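You operate a simulated robot arm through the tools that you are given. There is no shell and no other tool.

You run a simulated robot arm. Do the job below in one go: nothing can be reset, and whatever is moved stays where it is left.

## Task
Fill the tub on the round mat to its FILL line and put its lid back.
Fine: swing the spout back over the sink.

The check looks at the end state, three seconds after you hand in, the way a careful person would. Anything else that was tipped, shoved, dropped, spilled or broken makes it a failure. A push-on lid holds only when it is set on centred and level and pressed home; a screw cap is set on level and turned clockwise until tight.

## Robot
A 6-joint arm with a two-finger parallel gripper, fixed in place. Base frame: the origin is at the foot of the arm, x ahead of it, y to its left, z up; the work surface is at about z = 880. Units: mm, degrees, N and s.
With the tool pointing down near the work surface it reaches from about 240 to 640 mm from the base axis. Its first joint turns from -66.0 to 66.0 degrees. Payload 2.7 kg.
Tool frame: the origin (TCP) lies between the finger pads and is the grasp point; the fingertips stand 23 mm ahead of it; z points along the fingers, y is the line along which they close. The gripper opens to 94 mm. The fingers are 38 mm wide and 10 mm thick; the gripper's body (54 by 96 mm) begins 39 mm behind the TCP.
Orientation is that of the tool frame in the base frame, as a unit quaternion [w, x, y, z]. With the fingers straight down and closing along the base's y, the tool's x points along the base's -x, its y along +y and its z along -z.

## Interface
- The arm moves only by the tool arm_command. Its arguments are lists of equal length, an entry for each row: "delta_pos": the shift along the tool's x, y, z in units of 400 mm (1.0 is 400 mm), a list of three; "rot": the turn, a rotation vector about the tool's x, y, z in units of 90 degrees (1.0 is 90 degrees), a list of three; "hand": the opening, from 0 (shut) to 1 (fully open). In form: {"delta_pos": [[x, y, z], ...], "rot": [[rx, ry, rz], ...], "hand": [hand, ...]}. A call has 1 to 20 rows; each row is the pose to reach, as a shift and turn from the pose commanded when the call began, along the tool's axes at that moment. A call with a number of a shift or a turn outside -1 to 1 is refused whole. A row lasts 0.2 s, in which the tool goes at most 50 mm and 8.6 degrees; a call with a longer step from one row to the next is refused whole, and so is a gripper value outside its range. A pose out of reach is approached as far as the arm can. The call stops where the force on the tool passes 90 N (or 10 N more than at its start, if that is more) or the arm is blocked; 0.2 s more then pass. Each finger travels about 45 mm/s and halts on what it meets, pressing with about 28 N; the grip force reading is that of the motor and also rises with nothing between the fingers. The clock runs only during rows and for 0.2 s after the last one: add rows that repeat a pose to give the fingers time. It gives the time, the measured TCP pose, the force on the tool (base axes), the opening and the grip force at its end, in the units of the frame above (readings bear some noise), with the torque about the TCP (base axes, N m) and any sound that the robot's microphone picked up, and new pictures: "show" is both (left out), scene, wrist or none.
- Cameras (640 x 400 px; columns grow to the right, rows downward): "scene" is fixed at [68, -420.1, 1417.7]; the picture's right is [0.85, -0.52, 0.00], its down [-0.23, -0.37, -0.90] and it looks along [0.47, 0.77, -0.44] (base axes); focal length 283 px, centre (320, 200). "wrist" rides on the gripper at [86, 16, -75] in the tool frame; the picture's right is [-0.18, 0.98, 0.00], its down [-0.58, -0.11, -0.81] and it looks along [-0.79, -0.15, 0.59] (tool axes); focal length 243 px, centre (320, 200). There is no depth. A picture from a camera that has moved, and an enlarged one, comes with that camera's place and axes in the base frame and with its lens.
- enlarge(camera, box): a new picture of the part [left, top, right, bottom] of that camera's present view, enlarged. It takes no simulated time.
- close_job(): hands the job in; it is judged then, once.

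Nothing tells you positions but the pictures and the camera data. Unless the task says otherwise, let go and move clear before handing in.

The tools are called after "Call:" by a JSON object that holds its "api" and its "payload". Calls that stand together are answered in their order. arm_command: Moves the arm, as the interface text tells. Its arguments: {"type":"object","properties":{"delta_pos":{"type":"array"},"rot":{"type":"array"},"hand":{"type":"array"},"show":{"type":"string","enum":["both","scene","wrist","none"]}},"required":["delta_pos","rot","hand"]} The other tools are called the same way: enlarge (camera, box) takes an enlarged picture of a part of a camera's view; close_job () hands the job in.

At the start:

```text
time: 0.0
position: [264.0, 124.0, 1345.7]
ee_rot: [0.0, 0.0, 1.0, 0.001]
ft_force: [-1.2, -0.4, -0.1]
moment: [-0.01, 0.02, -0.02]
opening: 94.0
gripper_force: 0.0
```

scene: 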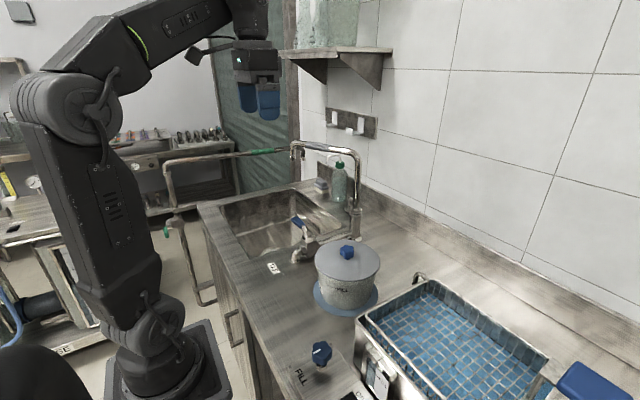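
wrist: 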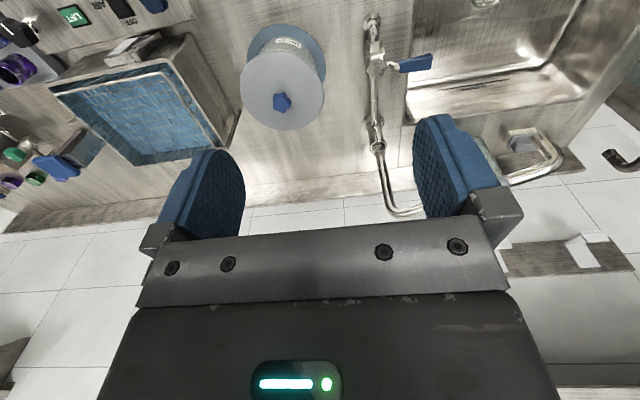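

I see a counter with a sink, a swinging spout, a tub with a lid with a blue knob on a round mat, and a basin with blue tiles. I'll look closer before moving.

Call:
{"api": "enlarge", "payload": {"camera": "scene", "box": [260, 130, 420, 330]}}

Call:
{"api": "enlarge", "payload": {"camera": "scene", "box": [150, 130, 380, 280]}}

Call:
{"api": "enlarge", "payload": {"camera": "scene", "box": [260, 280, 460, 400]}}

Call:
{"api": "enlarge", "payload": {"camera": "wrist", "box": [220, 0, 460, 150]}}

Call:
{"api": "enlarge", "payload": {"camera": "wrist", "box": [0, 0, 240, 150]}}

```text
2.00 times, centred on (340, 230) of scene
camera zoom: at [68.0, -420.1, 1417.7], right [0.85, -0.52, 0.0], down [-0.23, -0.37, -0.9], along [0.47, 0.77, -0.44], focal length 566 px, centre (280, 140)
```

zoom: 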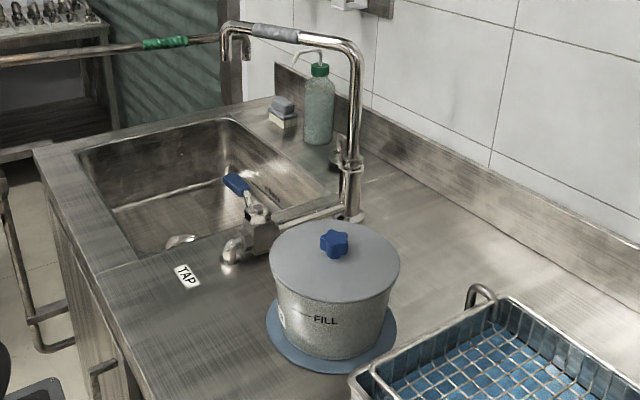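

```text
2.67 times, centred on (265, 205) of scene
camera zoom: at [68.0, -420.1, 1417.7], right [0.85, -0.52, 0.0], down [-0.23, -0.37, -0.9], along [0.47, 0.77, -0.44], focal length 755 px, centre (467, 187)
```

zoom: 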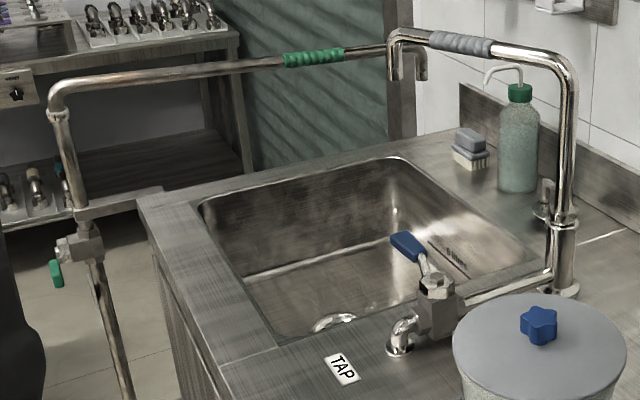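

```text
3.20 times, centred on (360, 340) of scene
camera zoom: at [68.0, -420.1, 1417.7], right [0.85, -0.52, 0.0], down [-0.23, -0.37, -0.9], along [0.47, 0.77, -0.44], focal length 906 px, centre (192, -248)
```

zoom: 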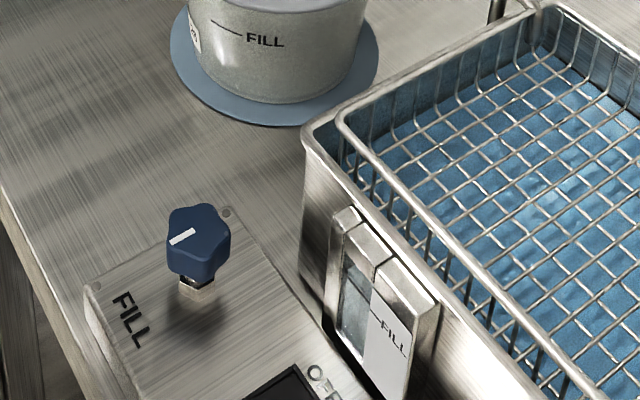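

```text
2.67 times, centred on (340, 75) of wrist
camera zoom: at [178.8, 140.6, 1419.8], right [0.18, 0.98, 0.0], down [0.58, -0.11, 0.81], along [0.79, -0.15, -0.59], focal length 647 px, centre (267, 533)
```

zoom: 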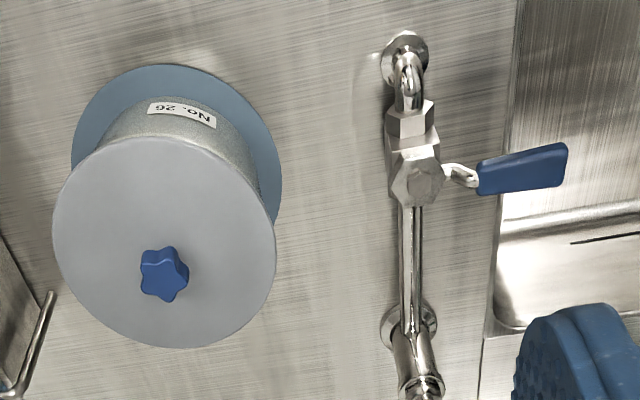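

```text
2.67 times, centred on (120, 75) of wrist
camera zoom: at [178.8, 140.6, 1419.8], right [0.18, 0.98, 0.0], down [0.58, -0.11, 0.81], along [0.79, -0.15, -0.59], focal length 647 px, centre (853, 533)
```

zoom: 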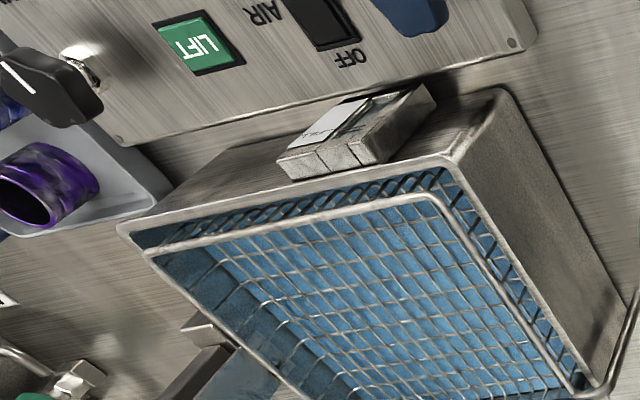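

The spout with the grey grip looks tied to the blue-lever tap, while the green one belongs to another stand. I'll zoom further on these and on labels.

Call:
{"api": "enlarge", "payload": {"camera": "scene", "box": [270, 130, 350, 180]}}

Call:
{"api": "enlarge", "payload": {"camera": "scene", "box": [280, 190, 360, 240]}}

Call:
{"api": "enlarge", "payload": {"camera": "scene", "box": [300, 235, 396, 320]}}

Call:
{"api": "enlarge", "payload": {"camera": "scene", "box": [320, 140, 400, 230]}}

Call:
{"api": "enlarge", "payload": {"camera": "scene", "box": [440, 250, 640, 400]}}

Call:
{"api": "enlarge", "payload": {"camera": "wrist", "box": [340, 0, 640, 240]}}

```text
8.00 times, centred on (310, 155) of scene
camera zoom: at [68.0, -420.1, 1417.7], right [0.85, -0.52, 0.0], down [-0.23, -0.37, -0.9], along [0.47, 0.77, -0.44], focal length 2264 px, centre (400, 560)
```

zoom: 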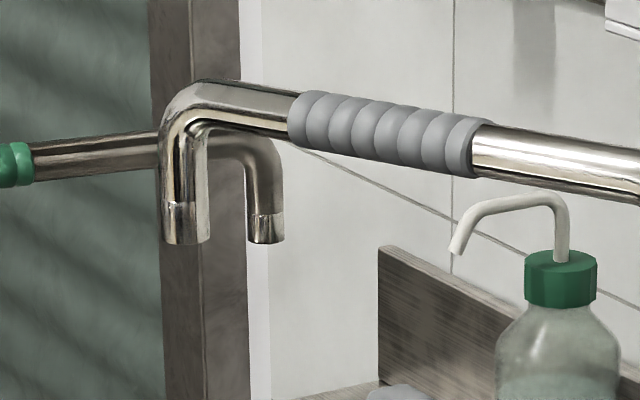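

```text
8.00 times, centred on (320, 215) of scene
camera zoom: at [68.0, -420.1, 1417.7], right [0.85, -0.52, 0.0], down [-0.23, -0.37, -0.9], along [0.47, 0.77, -0.44], focal length 2264 px, centre (320, 80)
```

zoom: 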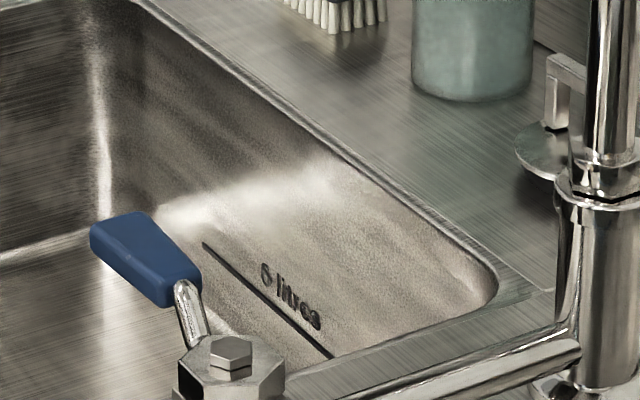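

```text
4.71 times, centred on (348, 278) of scene
camera zoom: at [68.0, -420.1, 1417.7], right [0.85, -0.52, 0.0], down [-0.23, -0.37, -0.9], along [0.47, 0.77, -0.44], focal length 1332 px, centre (188, -165)
```

zoom: 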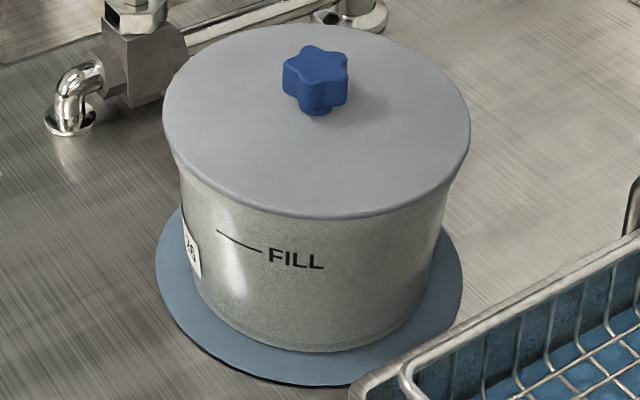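

```text
4.44 times, centred on (360, 185) of scene
camera zoom: at [68.0, -420.1, 1417.7], right [0.85, -0.52, 0.0], down [-0.23, -0.37, -0.9], along [0.47, 0.77, -0.44], focal length 1258 px, centre (142, 267)
```

zoom: 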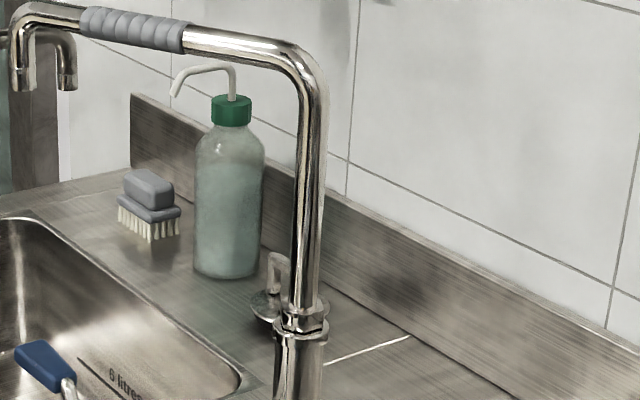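

```text
2.67 times, centred on (540, 325) of scene
camera zoom: at [68.0, -420.1, 1417.7], right [0.85, -0.52, 0.0], down [-0.23, -0.37, -0.9], along [0.47, 0.77, -0.44], focal length 755 px, centre (-267, -133)
```

zoom: 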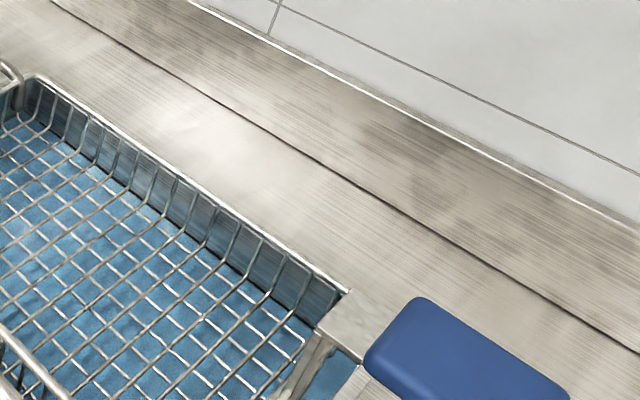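

```text
1.67 times, centred on (490, 120) of wrist
camera zoom: at [178.8, 140.6, 1419.8], right [0.18, 0.98, 0.0], down [0.58, -0.11, 0.81], along [0.79, -0.15, -0.59], focal length 404 px, centre (37, 333)
```

zoom: 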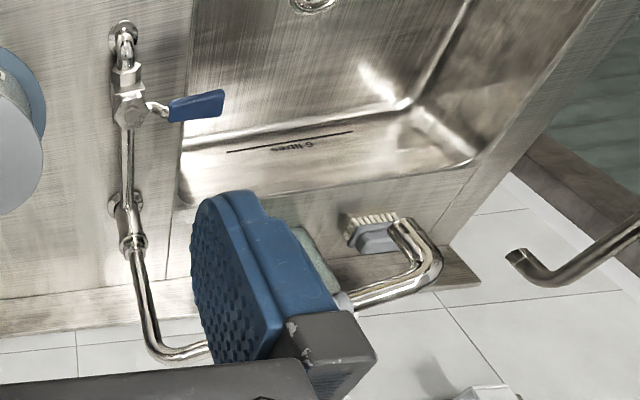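

The grey-grip spout now points over the sink: riser at about (586, 207), tip at about (486, 430, 1110). The tub is around (410, 22) with its knob near z = 1005. I'll move the hand nearer for a better look.

Call:
{"api": "arm_command", "payload": {"delta_pos": [[-0.0217, -0.035, 0.089], [-0.0433, -0.07, 0.178], [-0.065, -0.105, 0.267], [-0.0867, -0.14, 0.356], [-0.108, -0.175, 0.445], [-0.13, -0.21, 0.535]], "rot": [[0, 0, 0], [0, 0, 0], [0, 0, 0], [0, 0, 0], [0, 0, 0], [0, 0, 0]], "hand": [1, 1, 1, 1, 1, 1]}}

```text
time: 1.4
position: [315.5, 39.8, 1132.7]
ee_rot: [-0.001, -0.001, 1.0, 0.001]
ft_force: [0.2, -0.1, 0.4]
moment: [0.03, -0.03, 0.03]
opening: 93.9
gripper_force: 0.0
camera wrist: at [229.5, 56.2, 1205.7], right [0.18, 0.98, 0.0], down [0.58, -0.11, 0.81], along [0.79, -0.15, -0.59], focal length 243 px, centre (320, 200)
```

scene: 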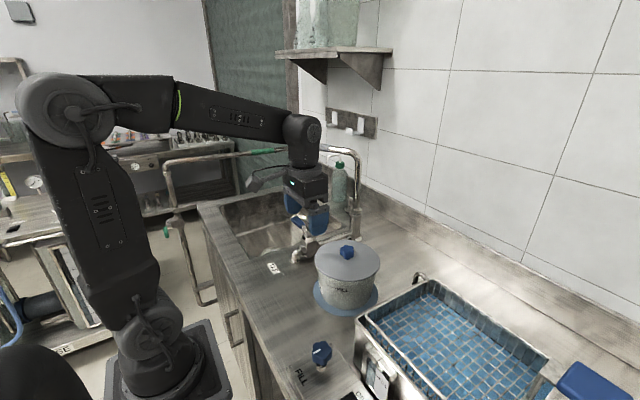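
wrist: 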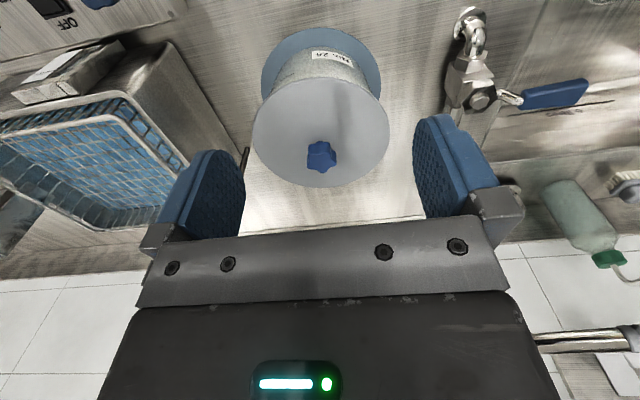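

Call:
{"api": "enlarge", "payload": {"camera": "wrist", "box": [240, 20, 400, 200]}}

Call:
{"api": "enlarge", "payload": {"camera": "wrist", "box": [420, 0, 600, 120]}}

```text
2.22 times, centred on (320, 110) of wrist
camera zoom: at [229.5, 56.2, 1205.7], right [0.18, 0.98, 0.0], down [0.58, -0.11, 0.81], along [0.79, -0.15, -0.59], focal length 539 px, centre (320, 400)
```

zoom: 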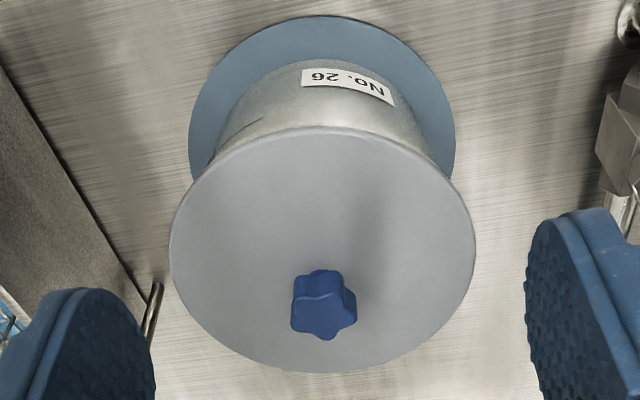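

```text
3.33 times, centred on (510, 60) of wrist
camera zoom: at [229.5, 56.2, 1205.7], right [0.18, 0.98, 0.0], down [0.58, -0.11, 0.81], along [0.79, -0.15, -0.59], focal length 809 px, centre (-313, 667)
```

zoom: 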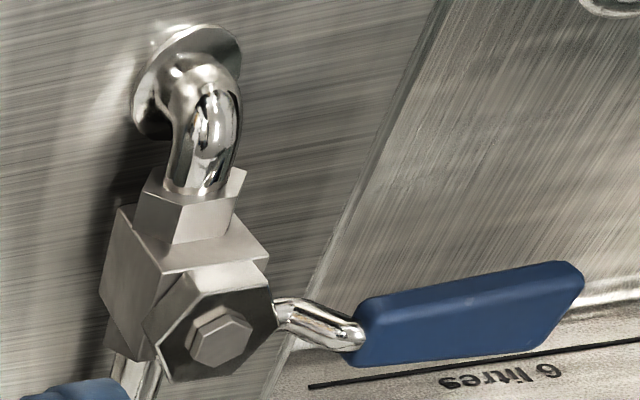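

Call:
{"api": "arm_command", "payload": {"delta_pos": [[-0.05, -0.008, 0.02], [-0.1, -0.016, 0.06], [-0.15, -0.024, 0.11], [-0.2, -0.032, 0.16], [-0.249, -0.0395, 0.207]], "rot": [[0, 0, 0], [0, 0, 0], [0, 0, 0], [0, 0, 0], [0, 0, 0]], "hand": [0.8, 0.7, 0.7, 0.7, 0.7]}}

Call:
{"api": "enlarge", "payload": {"camera": "wrist", "box": [200, 100, 440, 260]}}

Call:
{"api": "enlarge", "payload": {"camera": "scene", "box": [290, 180, 400, 320]}}

```text
time: 2.6
position: [417.6, 25.8, 1049.8]
ee_rot: [0.0, -0.001, 1.0, 0.0]
ft_force: [1.4, 0.1, 0.2]
moment: [0.01, 0.0, 0.01]
opening: 65.8
gripper_force: 0.0
camera wrist: at [330.7, 41.1, 1123.5], right [0.18, 0.98, 0.0], down [0.58, -0.11, 0.81], along [0.79, -0.15, -0.59], focal length 243 px, centre (320, 200)
```

scene: 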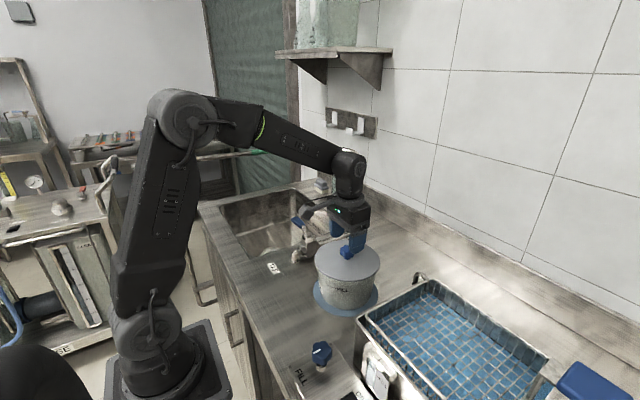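
wrist: 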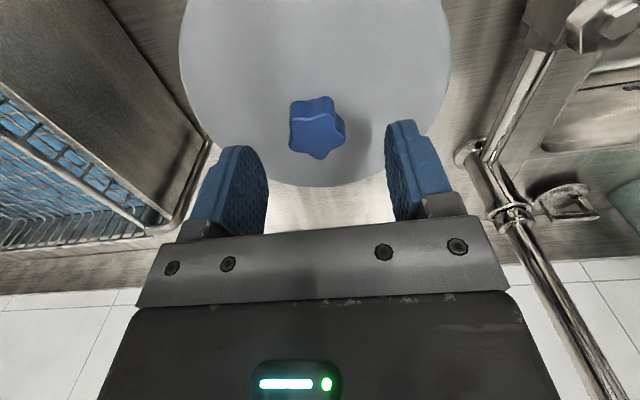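

```text
2.50 times, centred on (320, 180) of wrist
camera zoom: at [330.7, 41.1, 1123.5], right [0.18, 0.98, 0.0], down [0.58, -0.11, 0.81], along [0.79, -0.15, -0.59], focal length 606 px, centre (320, 250)
```

zoom: 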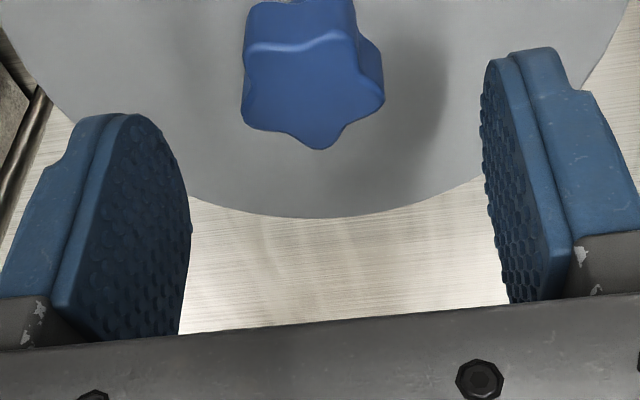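

```text
2.86 times, centred on (345, 250) of scene
camera zoom: at [68.0, -420.1, 1417.7], right [0.85, -0.52, 0.0], down [-0.23, -0.37, -0.9], along [0.47, 0.77, -0.44], focal length 809 px, centre (249, 57)
```

zoom: 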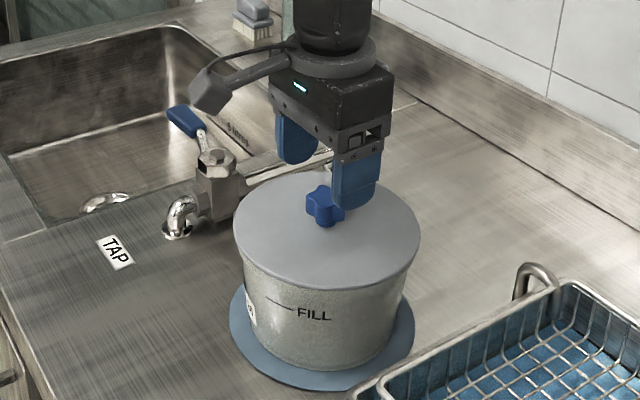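

The knob sits almost exactly below the fingers, about 2 mm to -y. I'll go down around it and stop a few millimetres above the lid.

Call:
{"api": "arm_command", "payload": {"delta_pos": [[-0.0025, -0.005, 0.02], [-0.0025, -0.005, 0.045], [-0.0025, -0.005, 0.065], [-0.0025, -0.005, 0.085], [-0.0025, -0.005, 0.085]], "rot": [[0, 0, 0], [0, 0, 0], [0, 0, 0], [0, 0, 0], [0, 0, 0]], "hand": [0.7, 0.7, 0.7, 0.7, 0.7]}}

Call:
{"api": "enlarge", "payload": {"camera": "wrist", "box": [200, 60, 440, 240]}}

Call:
{"api": "enlarge", "payload": {"camera": "scene", "box": [305, 210, 385, 260]}}

```text
time: 3.8
position: [418.2, 23.2, 1015.2]
ee_rot: [0.0, -0.002, 1.0, 0.0]
ft_force: [0.1, -0.1, 0.4]
moment: [0.01, 0.0, -0.01]
opening: 65.5
gripper_force: 0.1
camera wrist: at [331.2, 38.7, 1088.9], right [0.18, 0.98, 0.0], down [0.58, -0.11, 0.81], along [0.79, -0.15, -0.59], focal length 243 px, centre (320, 200)
```

scene: 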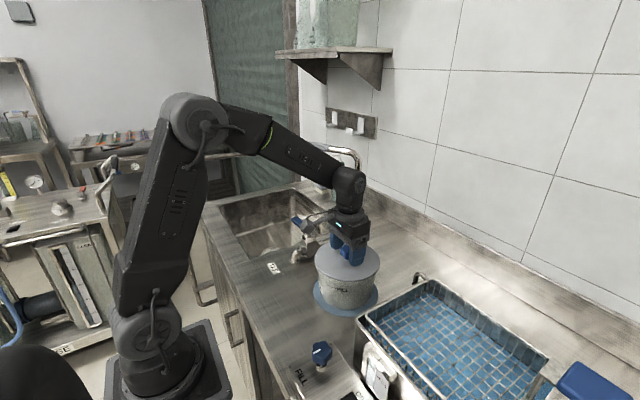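
wrist: 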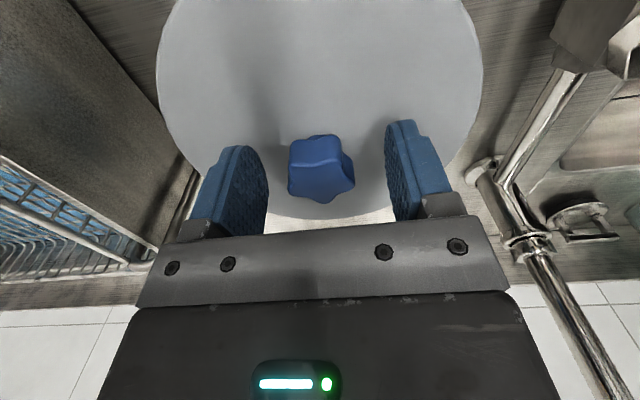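

```text
2.22 times, centred on (320, 150) of wrist
camera zoom: at [331.2, 38.7, 1088.9], right [0.18, 0.98, 0.0], down [0.58, -0.11, 0.81], along [0.79, -0.15, -0.59], focal length 539 px, centre (320, 311)
```

zoom: 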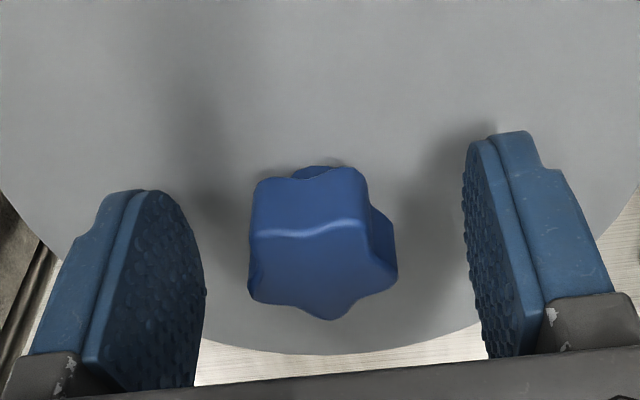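

```text
8.00 times, centred on (345, 235) of scene
camera zoom: at [68.0, -420.1, 1417.7], right [0.85, -0.52, 0.0], down [-0.23, -0.37, -0.9], along [0.47, 0.77, -0.44], focal length 2264 px, centre (120, -80)
```

zoom: 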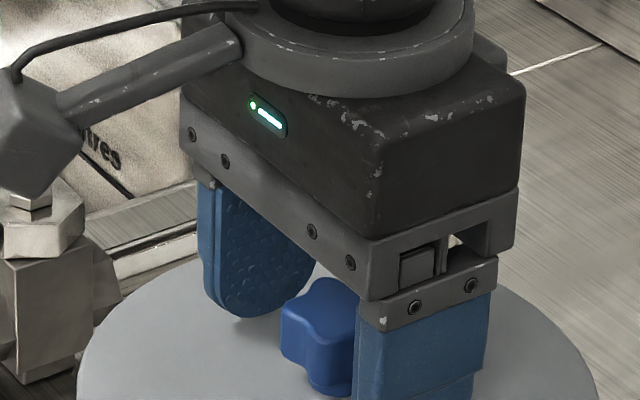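

Knob is centred between the pads. Closing on it.

Call:
{"api": "arm_command", "payload": {"delta_pos": [[0, 0, 0], [0, 0, 0], [0, 0, 0], [0, 0, 0], [0, 0, 0]], "rot": [[0, 0, 0], [0, 0, 0], [0, 0, 0], [0, 0, 0], [0, 0, 0]], "hand": [0.3, 0.2, 0.2, 0.2, 0.2], "show": "wrist"}}

Call:
{"api": "enlarge", "payload": {"camera": "scene", "box": [290, 180, 400, 320]}}

```text
time: 5.0
position: [417.6, 22.4, 1016.2]
ee_rot: [0.0, -0.001, 1.0, 0.001]
ft_force: [0.2, -1.3, -0.1]
moment: [0.0, 0.01, -0.01]
opening: 33.4
gripper_force: 28.1
heard: snap
camera wrist: at [331.2, 38.7, 1089.1], right [0.18, 0.98, 0.0], down [0.58, -0.11, 0.81], along [0.79, -0.15, -0.59], focal length 243 px, centre (320, 200)
```

wrist: 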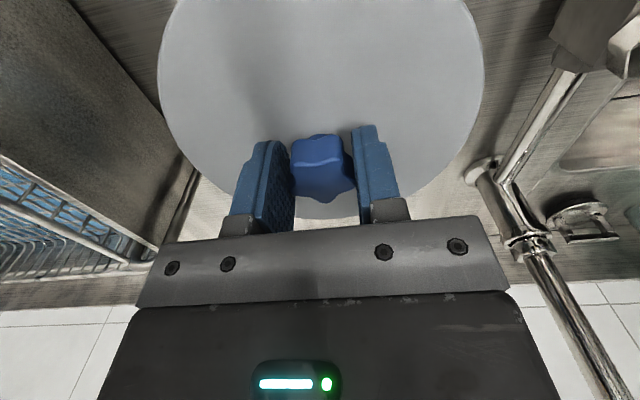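

```text
2.86 times, centred on (345, 250) of scene
camera zoom: at [68.0, -420.1, 1417.7], right [0.85, -0.52, 0.0], down [-0.23, -0.37, -0.9], along [0.47, 0.77, -0.44], focal length 809 px, centre (249, 57)
```

zoom: 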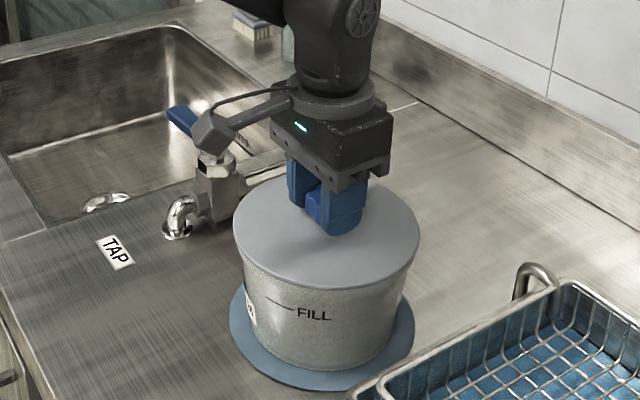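

Gripped at 33 mm, with a snap heard. I'll lift just a few millimetres and see whether the lid comes free or the tub follows.

Call:
{"api": "arm_command", "payload": {"delta_pos": [[0, 0, -0.004], [0, 0, -0.008], [0, 0, -0.012], [0, 0, -0.015]], "rot": [[0, 0, 0], [0, 0, 0], [0, 0, 0], [0, 0, 0]], "hand": [0.1, 0.1, 0.1, 0.1], "show": "wrist"}}

Call:
{"api": "enlarge", "payload": {"camera": "scene", "box": [300, 225, 390, 320]}}

```text
time: 6.0
position: [418.5, 22.8, 1022.5]
ee_rot: [0.0, -0.001, 1.0, 0.0]
ft_force: [-0.2, -0.4, -0.9]
moment: [-0.01, 0.02, 0.02]
opening: 33.4
gripper_force: 28.5
camera wrist: at [331.4, 38.7, 1095.3], right [0.18, 0.98, 0.0], down [0.58, -0.11, 0.81], along [0.79, -0.15, -0.59], focal length 243 px, centre (320, 200)
```

wrist: 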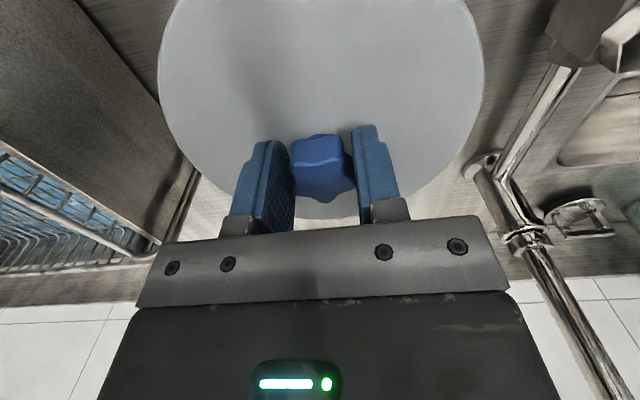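

```text
4.21 times, centred on (345, 272) of scene
camera zoom: at [68.0, -420.1, 1417.7], right [0.85, -0.52, 0.0], down [-0.23, -0.37, -0.9], along [0.47, 0.77, -0.44], focal length 1192 px, centre (215, -105)
```

zoom: 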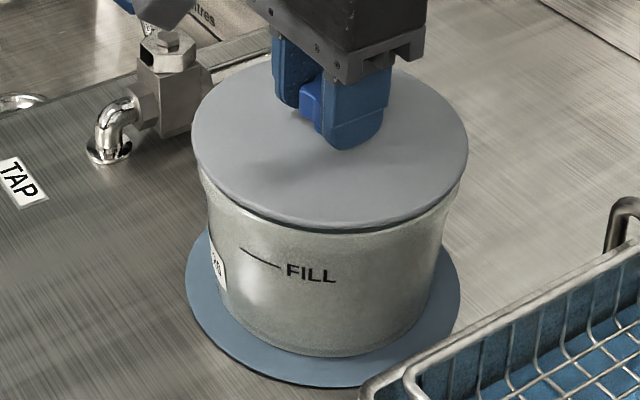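

The lid came off freely and is light. I'll carry it to free counter in front of the tub, around (270, 120).

Call:
{"api": "arm_command", "payload": {"delta_pos": [[0, 0, -0.05], [0, 0, -0.12], [0, 0, -0.18], [0.04, 0.027, -0.2], [0.1, 0.067, -0.2], [0.16, 0.107, -0.2], [0.22, 0.147, -0.2], [0.28, 0.187, -0.2], [0.33, 0.22, -0.2], [0.3665, 0.2445, -0.2], [0.3665, 0.2445, -0.2]], "rot": [[0, 0, 0], [0, 0, 0], [0, 0, 0], [0, 0, 0], [0, 0, 0], [0, 0, 0], [0, 0, 0], [0, 0, 0], [0, 0, 0], [0, 0, 0], [0, 0, 0]], "hand": [0.1, 0.1, 0.1, 0.1, 0.1, 0.1, 0.1, 0.1, 0.1, 0.1, 0.1]}}

Call:
{"api": "enlarge", "payload": {"camera": "scene", "box": [240, 180, 400, 330]}}

```text
time: 8.4
position: [272.1, 121.0, 1101.5]
ee_rot: [0.0, -0.001, 1.0, -0.001]
ft_force: [-0.1, 0.3, -1.1]
moment: [0.02, -0.02, -0.01]
opening: 33.3
gripper_force: 27.6
camera wrist: at [184.2, 136.5, 1174.6], right [0.18, 0.98, 0.0], down [0.58, -0.11, 0.81], along [0.79, -0.15, -0.59], focal length 243 px, centre (320, 200)
```

scene: 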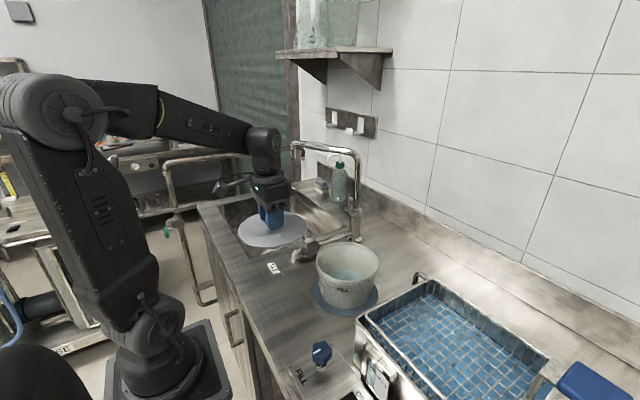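
wrist: 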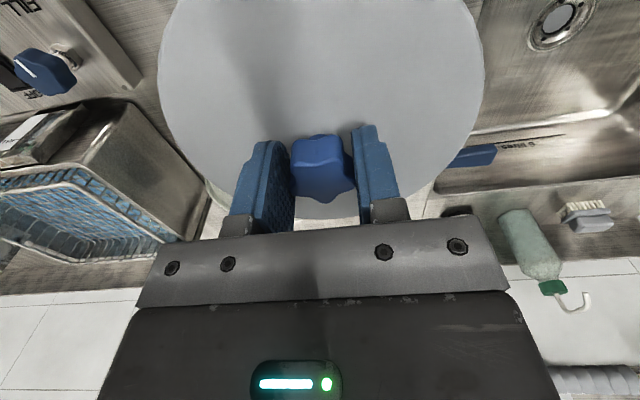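

```text
2.67 times, centred on (320, 255) of scene
camera zoom: at [68.0, -420.1, 1417.7], right [0.85, -0.52, 0.0], down [-0.23, -0.37, -0.9], along [0.47, 0.77, -0.44], focal length 755 px, centre (320, 53)
```

zoom: 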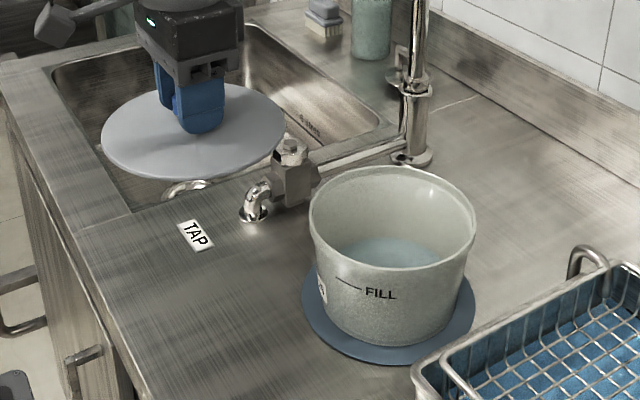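

Call:
{"api": "enlarge", "payload": {"camera": "scene", "box": [308, 235, 388, 315]}}

Call:
{"api": "arm_command", "payload": {"delta_pos": [[0, 0, 0.06], [0, 0, 0.14], [0, 0, 0.22], [0, 0, 0.3], [0, 0, 0.36], [0, 0, 0.4]], "rot": [[0, 0, 0], [0, 0, 0], [0, 0, 0], [0, 0, 0], [0, 0, 0], [0, 0, 0]], "hand": [0.1, 0.1, 0.1, 0.1, 0.1, 0.1]}}

Call:
{"api": "enlarge", "payload": {"camera": "scene", "box": [220, 180, 380, 330]}}

```text
5.00 times, centred on (348, 275) of scene
camera zoom: at [68.0, -420.1, 1417.7], right [0.85, -0.52, 0.0], down [-0.23, -0.37, -0.9], along [0.47, 0.77, -0.44], focal length 1415 px, centre (180, -175)
```

zoom: 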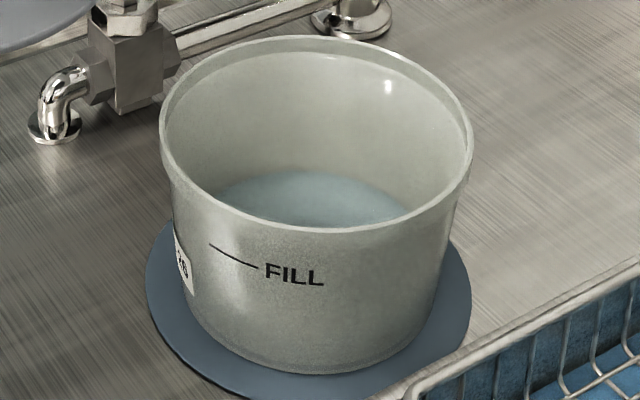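

```text
time: 9.8
position: [271.4, 120.9, 941.3]
ee_rot: [0.0, -0.001, 1.0, 0.0]
ft_force: [0.5, -0.7, -0.6]
moment: [-0.02, -0.02, 0.0]
opening: 33.5
gripper_force: 28.1
camera wrist: at [184.7, 135.9, 1014.9], right [0.18, 0.98, 0.0], down [0.58, -0.11, 0.81], along [0.79, -0.15, -0.59], focal length 243 px, centre (320, 200)
```

scene: 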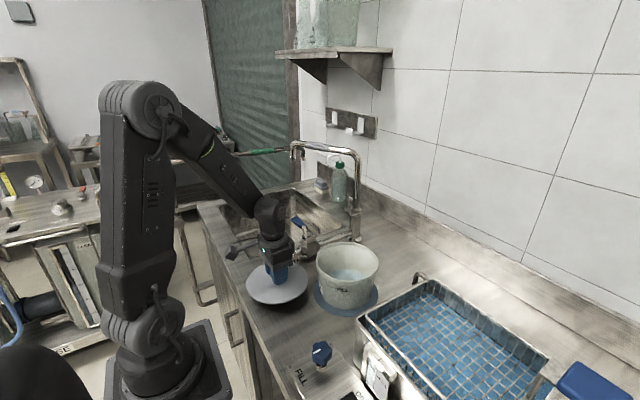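
wrist: 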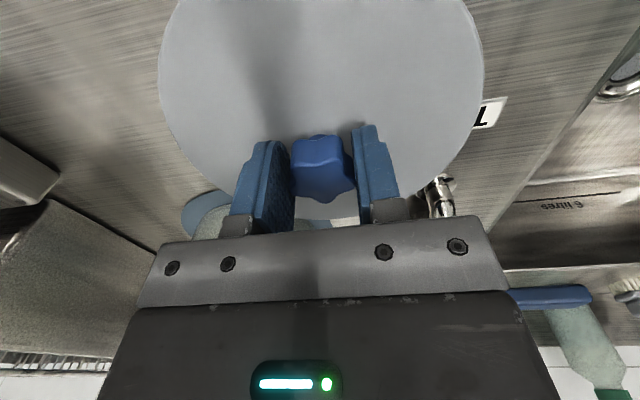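

```text
2.67 times, centred on (300, 255) of scene
camera zoom: at [68.0, -420.1, 1417.7], right [0.85, -0.52, 0.0], down [-0.23, -0.37, -0.9], along [0.47, 0.77, -0.44], focal length 755 px, centre (373, 53)
```

zoom: 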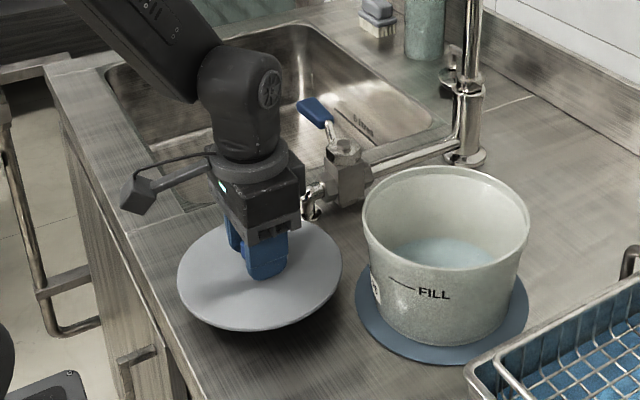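

The lid hovers just above the counter with clear space round it. I'll lower in small steps until it touches.

Call:
{"api": "arm_command", "payload": {"delta_pos": [[0, 0, 0.01], [0, 0, 0.02], [0, 0, 0.03]], "rot": [[0, 0, 0], [0, 0, 0], [0, 0, 0]], "hand": [0.1, 0.1, 0.1], "show": "none"}}

Call:
{"api": "enlarge", "payload": {"camera": "scene", "box": [240, 250, 320, 310]}}

```text
time: 10.6
position: [270.9, 120.7, 930.6]
ee_rot: [0.001, -0.001, 1.0, 0.0]
ft_force: [0.1, 0.8, -0.6]
moment: [-0.03, -0.01, -0.02]
opening: 33.2
gripper_force: 27.9
```

```text
6.67 times, centred on (280, 280) of scene
camera zoom: at [68.0, -420.1, 1417.7], right [0.85, -0.52, 0.0], down [-0.23, -0.37, -0.9], along [0.47, 0.77, -0.44], focal length 1887 px, centre (587, -333)
```

zoom: 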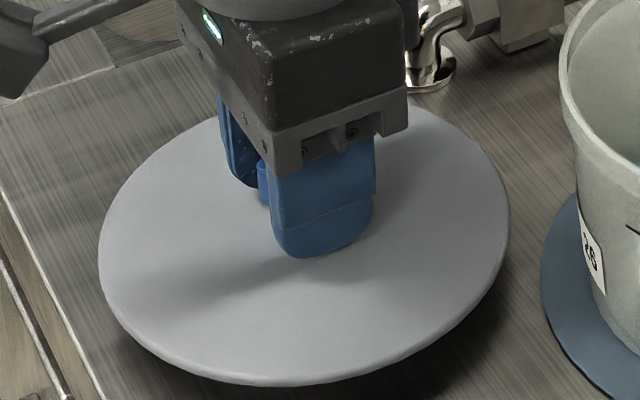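

Call:
{"api": "arm_command", "payload": {"delta_pos": [[0, 0, 0.005], [0, 0, 0.01]], "rot": [[0, 0, 0], [0, 0, 0]], "hand": [0.1, 0.1], "show": "none"}}

Call:
{"api": "arm_command", "payload": {"delta_pos": [[0, 0, 0.005], [0, 0, 0.005]], "rot": [[0, 0, 0], [0, 0, 0]], "hand": [0.1, 0.1], "show": "none"}}

```text
time: 11.2
position: [271.0, 120.1, 926.2]
ee_rot: [0.001, -0.001, 1.0, 0.0]
ft_force: [-0.3, 0.3, -1.5]
moment: [0.0, -0.01, 0.01]
opening: 33.4
gripper_force: 27.5
```

```text
time: 11.8
position: [271.3, 119.9, 926.5]
ee_rot: [0.0, -0.001, 1.0, 0.001]
ft_force: [-6.3, 0.3, 25.0]
moment: [-0.02, 0.51, 0.02]
opening: 33.3
gripper_force: 28.0
```

Contact felt at about z = 926. I'll relax the press slightly, open and rise.

Call:
{"api": "arm_command", "payload": {"delta_pos": [[0, 0, -0.003], [0, 0, -0.004], [0, 0, -0.004], [0, 0, -0.004], [0, 0, -0.004]], "rot": [[0, 0, 0], [0, 0, 0], [0, 0, 0], [0, 0, 0], [0, 0, 0]], "hand": [0.1, 0.1, 0.5, 0.7, 0.7], "show": "wrist"}}

Call:
{"api": "enlarge", "payload": {"camera": "scene", "box": [240, 250, 320, 310]}}

```text
time: 13.0
position: [272.4, 121.0, 924.5]
ee_rot: [0.0, -0.001, 1.0, 0.0]
ft_force: [-0.1, -0.9, 0.5]
moment: [-0.02, -0.05, 0.0]
opening: 65.8
gripper_force: 0.0
camera wrist: at [185.0, 136.2, 998.6], right [0.18, 0.98, 0.0], down [0.58, -0.11, 0.81], along [0.79, -0.15, -0.59], focal length 243 px, centre (320, 200)
```

wrist: 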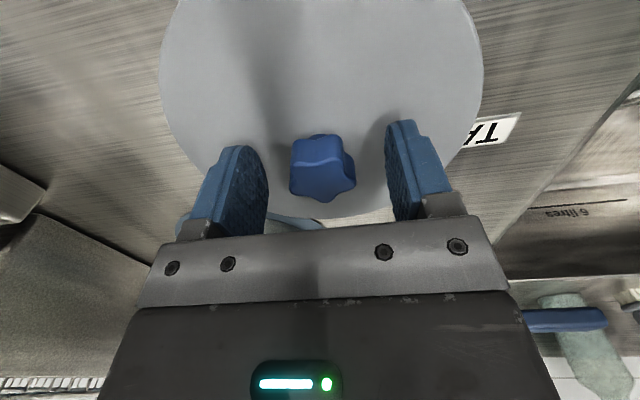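

```text
6.67 times, centred on (280, 280) of scene
camera zoom: at [68.0, -420.1, 1417.7], right [0.85, -0.52, 0.0], down [-0.23, -0.37, -0.9], along [0.47, 0.77, -0.44], focal length 1887 px, centre (587, -333)
```

zoom: 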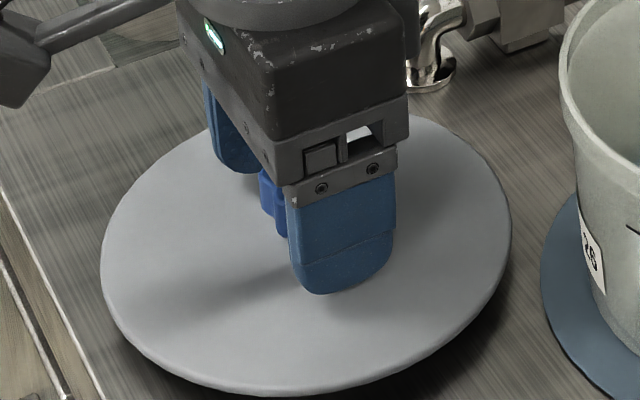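

Lid is resting flat on the counter. Next I rise high with fingers closed to look at the spout and measure its arm.

Call:
{"api": "arm_command", "payload": {"delta_pos": [[0, 0, -0.05], [0, 0, -0.15], [0, 0, -0.25], [0, 0.03, -0.35], [0, 0.06, -0.45], [0, 0.1, -0.55], [0, 0.13, -0.65], [0, 0.16, -0.75], [0, 0.2, -0.85], [0, 0.2, -0.95], [0, 0.2, -1.0]], "rot": [[0, 0, 0], [0, 0, 0], [0, 0, 0], [0, 0, 0], [0, 0, 0], [0, 0, 0], [0, 0, 0], [0, 0, 0], [0, 0, 0], [0, 0, 0], [0, 0, 0]], "hand": [0.8, 0.8, 0.8, 0.6, 0.4, 0.2, 0, 0, 0, 0, 0]}}

Call:
{"api": "enlarge", "payload": {"camera": "wrist", "box": [340, 80, 580, 240]}}

Call:
{"api": "enlarge", "payload": {"camera": "scene", "box": [220, 130, 400, 310]}}

```text
time: 15.4
position: [271.2, 199.3, 1325.6]
ee_rot: [0.001, 0.0, 1.0, 0.0]
ft_force: [0.0, 0.5, 0.0]
moment: [0.04, -0.03, 0.01]
opening: 0.0
gripper_force: 28.3
camera wrist: at [185.5, 215.7, 1398.4], right [0.18, 0.98, 0.0], down [0.58, -0.11, 0.81], along [0.79, -0.15, -0.59], focal length 243 px, centre (320, 200)
```

scene: 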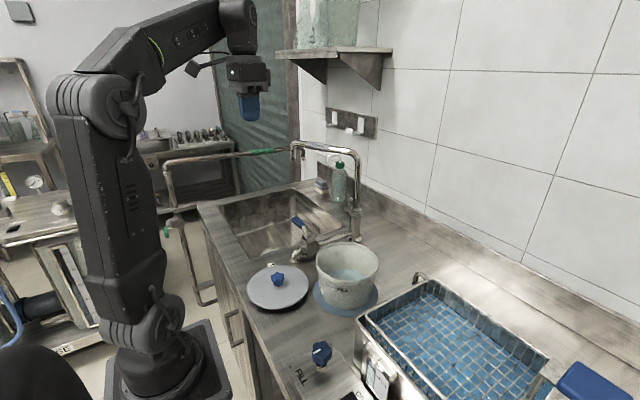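
wrist: 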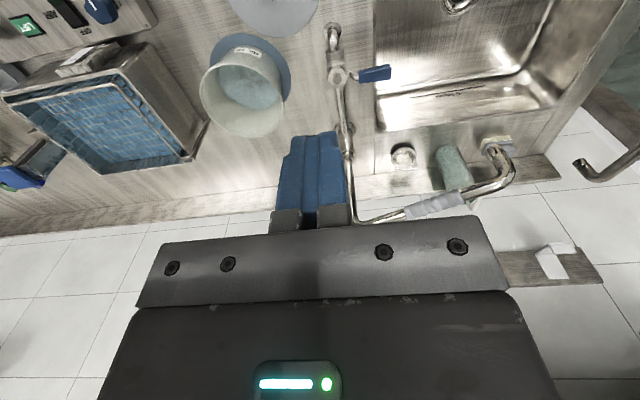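

```text
2.50 times, centred on (460, 160) of wrist
camera zoom: at [185.5, 215.7, 1398.4], right [0.18, 0.98, 0.0], down [0.58, -0.11, 0.81], along [0.79, -0.15, -0.59], focal length 606 px, centre (-30, 300)
```

zoom: 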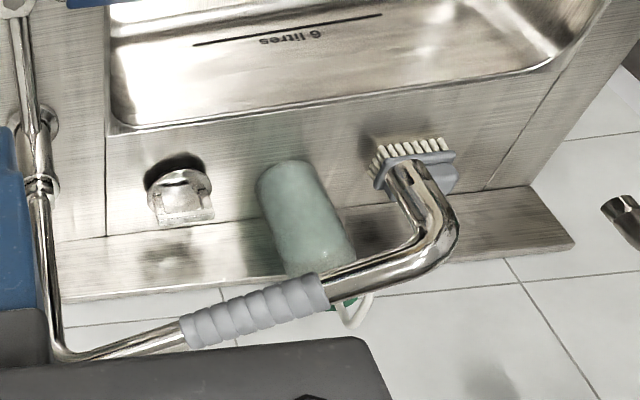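

```text
2.22 times, centred on (310, 220) of scene
camera zoom: at [68.0, -420.1, 1417.7], right [0.85, -0.52, 0.0], down [-0.23, -0.37, -0.9], along [0.47, 0.77, -0.44], focal length 629 px, centre (342, 156)
```

zoom: 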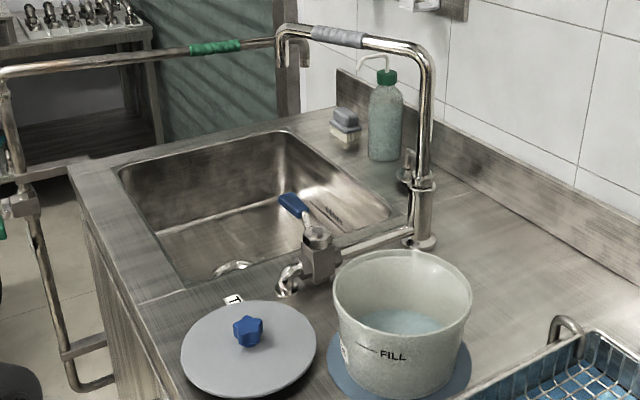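

The spout grip centre triangulates to about (521, 333, 1178), its riser to (588, 207), and the tub lies at nearly the same radius, 109° further round counter-clockwise. I'll turn the hand square to the spout arm and go above the grip with fingers open.

Call:
{"api": "arm_command", "payload": {"delta_pos": [[-0.0627, 0.0332, 0.015], [-0.1255, 0.0665, 0.03], [-0.188, 0.0997, 0.045], [-0.251, 0.133, 0.06], [-0.314, 0.166, 0.075], [-0.3765, 0.1995, 0.09], [-0.439, 0.2327, 0.105], [-0.502, 0.266, 0.12], [-0.565, 0.299, 0.135], [-0.6275, 0.3325, 0.15], [-0.6275, 0.3325, 0.15]], "rot": [[0, 0, 0.069], [0, 0, 0.138], [0, 0, 0.207], [0, 0, 0.276], [0, 0, 0.345], [0, 0, 0.413], [0, 0, 0.482], [0, 0, 0.551], [0, 0, 0.62], [0, 0, 0.689], [0, 0, 0.689]], "hand": [0.2, 0.4, 0.6, 0.8, 1, 1, 1, 1, 1, 1, 1]}}

Call:
{"api": "enlarge", "payload": {"camera": "scene", "box": [260, 100, 380, 200]}}

```text
time: 17.8
position: [456.5, 284.9, 1225.4]
ee_rot: [0.0, 0.485, 0.874, 0.0]
ft_force: [-0.4, 0.0, -0.6]
moment: [-0.03, 0.01, 0.0]
opening: 94.1
gripper_force: 0.1
out of reach, approached as far as the arm can: row 6, 7, 8, 9, 10, 11
camera wrist: at [423.5, 367.2, 1298.7], right [0.93, 0.37, 0.0], down [0.22, -0.55, 0.81], along [0.29, -0.75, -0.59], focal length 243 px, centre (320, 200)
```

scene: 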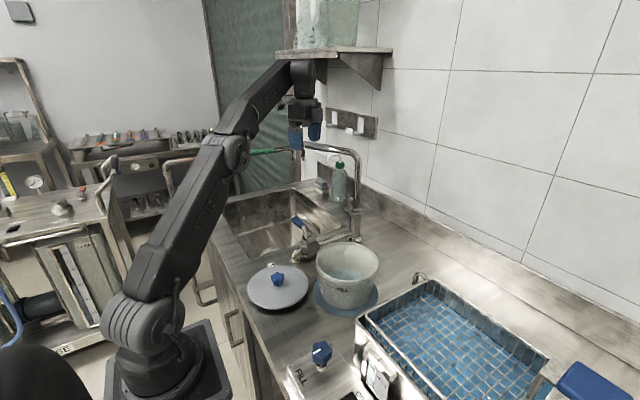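
wrist: 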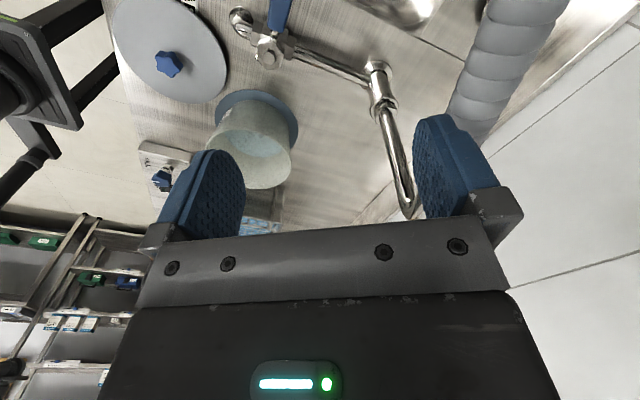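

```text
4.00 times, centred on (320, 150) of scene
camera zoom: at [68.0, -420.1, 1417.7], right [0.85, -0.52, 0.0], down [-0.23, -0.37, -0.9], along [0.47, 0.77, -0.44], focal length 1132 px, centre (320, 400)
```

zoom: 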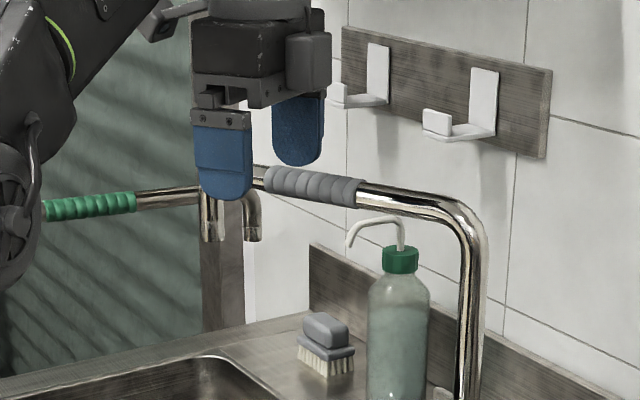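

The arm can't go that far with the tool straight down at this height, so I'll need to tilt the hand outward. First a small move back into reach to learn where the commanded reference is.

Call:
{"api": "arm_command", "payload": {"delta_pos": [[-0.01, -0.0666, 0.0325], [-0.02, -0.1332, 0.065], [-0.03, -0.1998, 0.0975], [-0.03, -0.1998, 0.0975]], "rot": [[0, 0, 0], [0, 0, 0], [0, 0, 0], [0, 0, 0]], "hand": [1, 1, 1, 1], "show": "none"}}

```text
time: 18.8
position: [394.0, 233.9, 1187.4]
ee_rot: [0.001, 0.484, 0.875, 0.0]
ft_force: [-0.1, -0.4, -0.1]
moment: [0.02, 0.04, -0.01]
opening: 93.8
gripper_force: 0.1
```

The reference follows the reached pose; good. Now I'll tilt the hand 40° outward while moving to a pre-approach point short of the spout grip.

Call:
{"api": "arm_command", "payload": {"delta_pos": [[0.0, 0.02, -0.05], [0.01, 0.06, -0.1], [0.02, 0.12, -0.15], [0.03, 0.17, -0.15], [0.035, 0.21, -0.15], [0.0405, 0.2555, -0.15], [0.0405, 0.2555, -0.15]], "rot": [[-0.075, 0, 0], [-0.15, 0, 0], [-0.225, 0, 0], [-0.3, 0, 0], [-0.375, 0, 0], [-0.444, 0, 0], [-0.444, 0, 0]], "hand": [1, 1, 1, 1, 1, 1, 1]}}

Call:
{"api": "enlarge", "payload": {"camera": "scene", "box": [260, 80, 380, 200]}}

```text
time: 20.4
position: [469.7, 302.5, 1247.2]
ee_rot: [0.166, 0.455, 0.822, 0.3]
ft_force: [-0.1, -0.3, -0.6]
moment: [-0.01, 0.0, 0.0]
opening: 94.2
gripper_force: 0.1
camera wrist: at [394.3, 356.6, 1312.8], right [0.74, 0.24, 0.63], down [-0.2, -0.81, 0.55], along [0.65, -0.53, -0.55], focal length 243 px, centre (320, 200)
```

scene: 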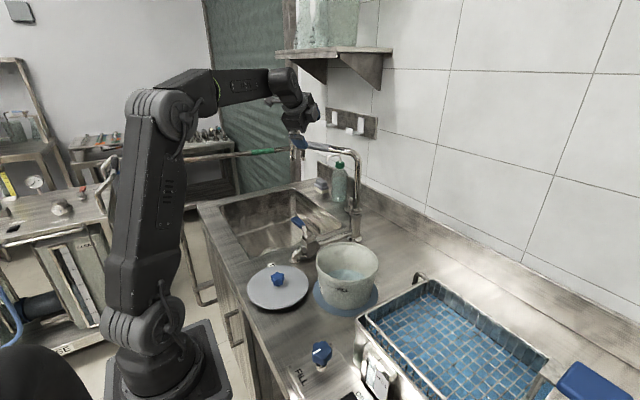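
wrist: 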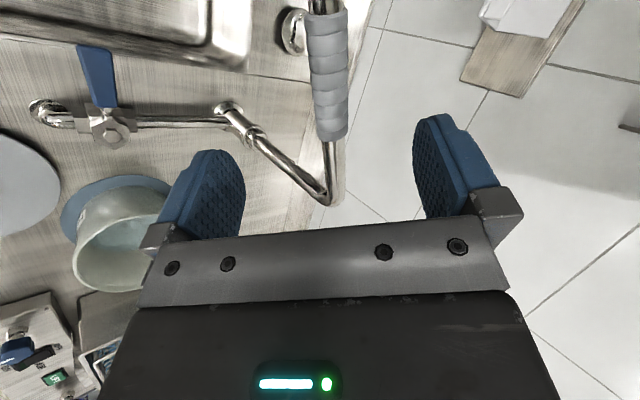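

```text
3.33 times, centred on (320, 140) of scene
camera zoom: at [68.0, -420.1, 1417.7], right [0.85, -0.52, 0.0], down [-0.23, -0.37, -0.9], along [0.47, 0.77, -0.44], focal length 943 px, centre (320, 400)
```

zoom: 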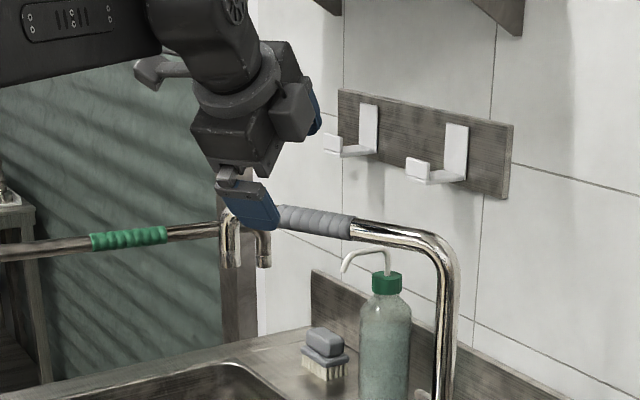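

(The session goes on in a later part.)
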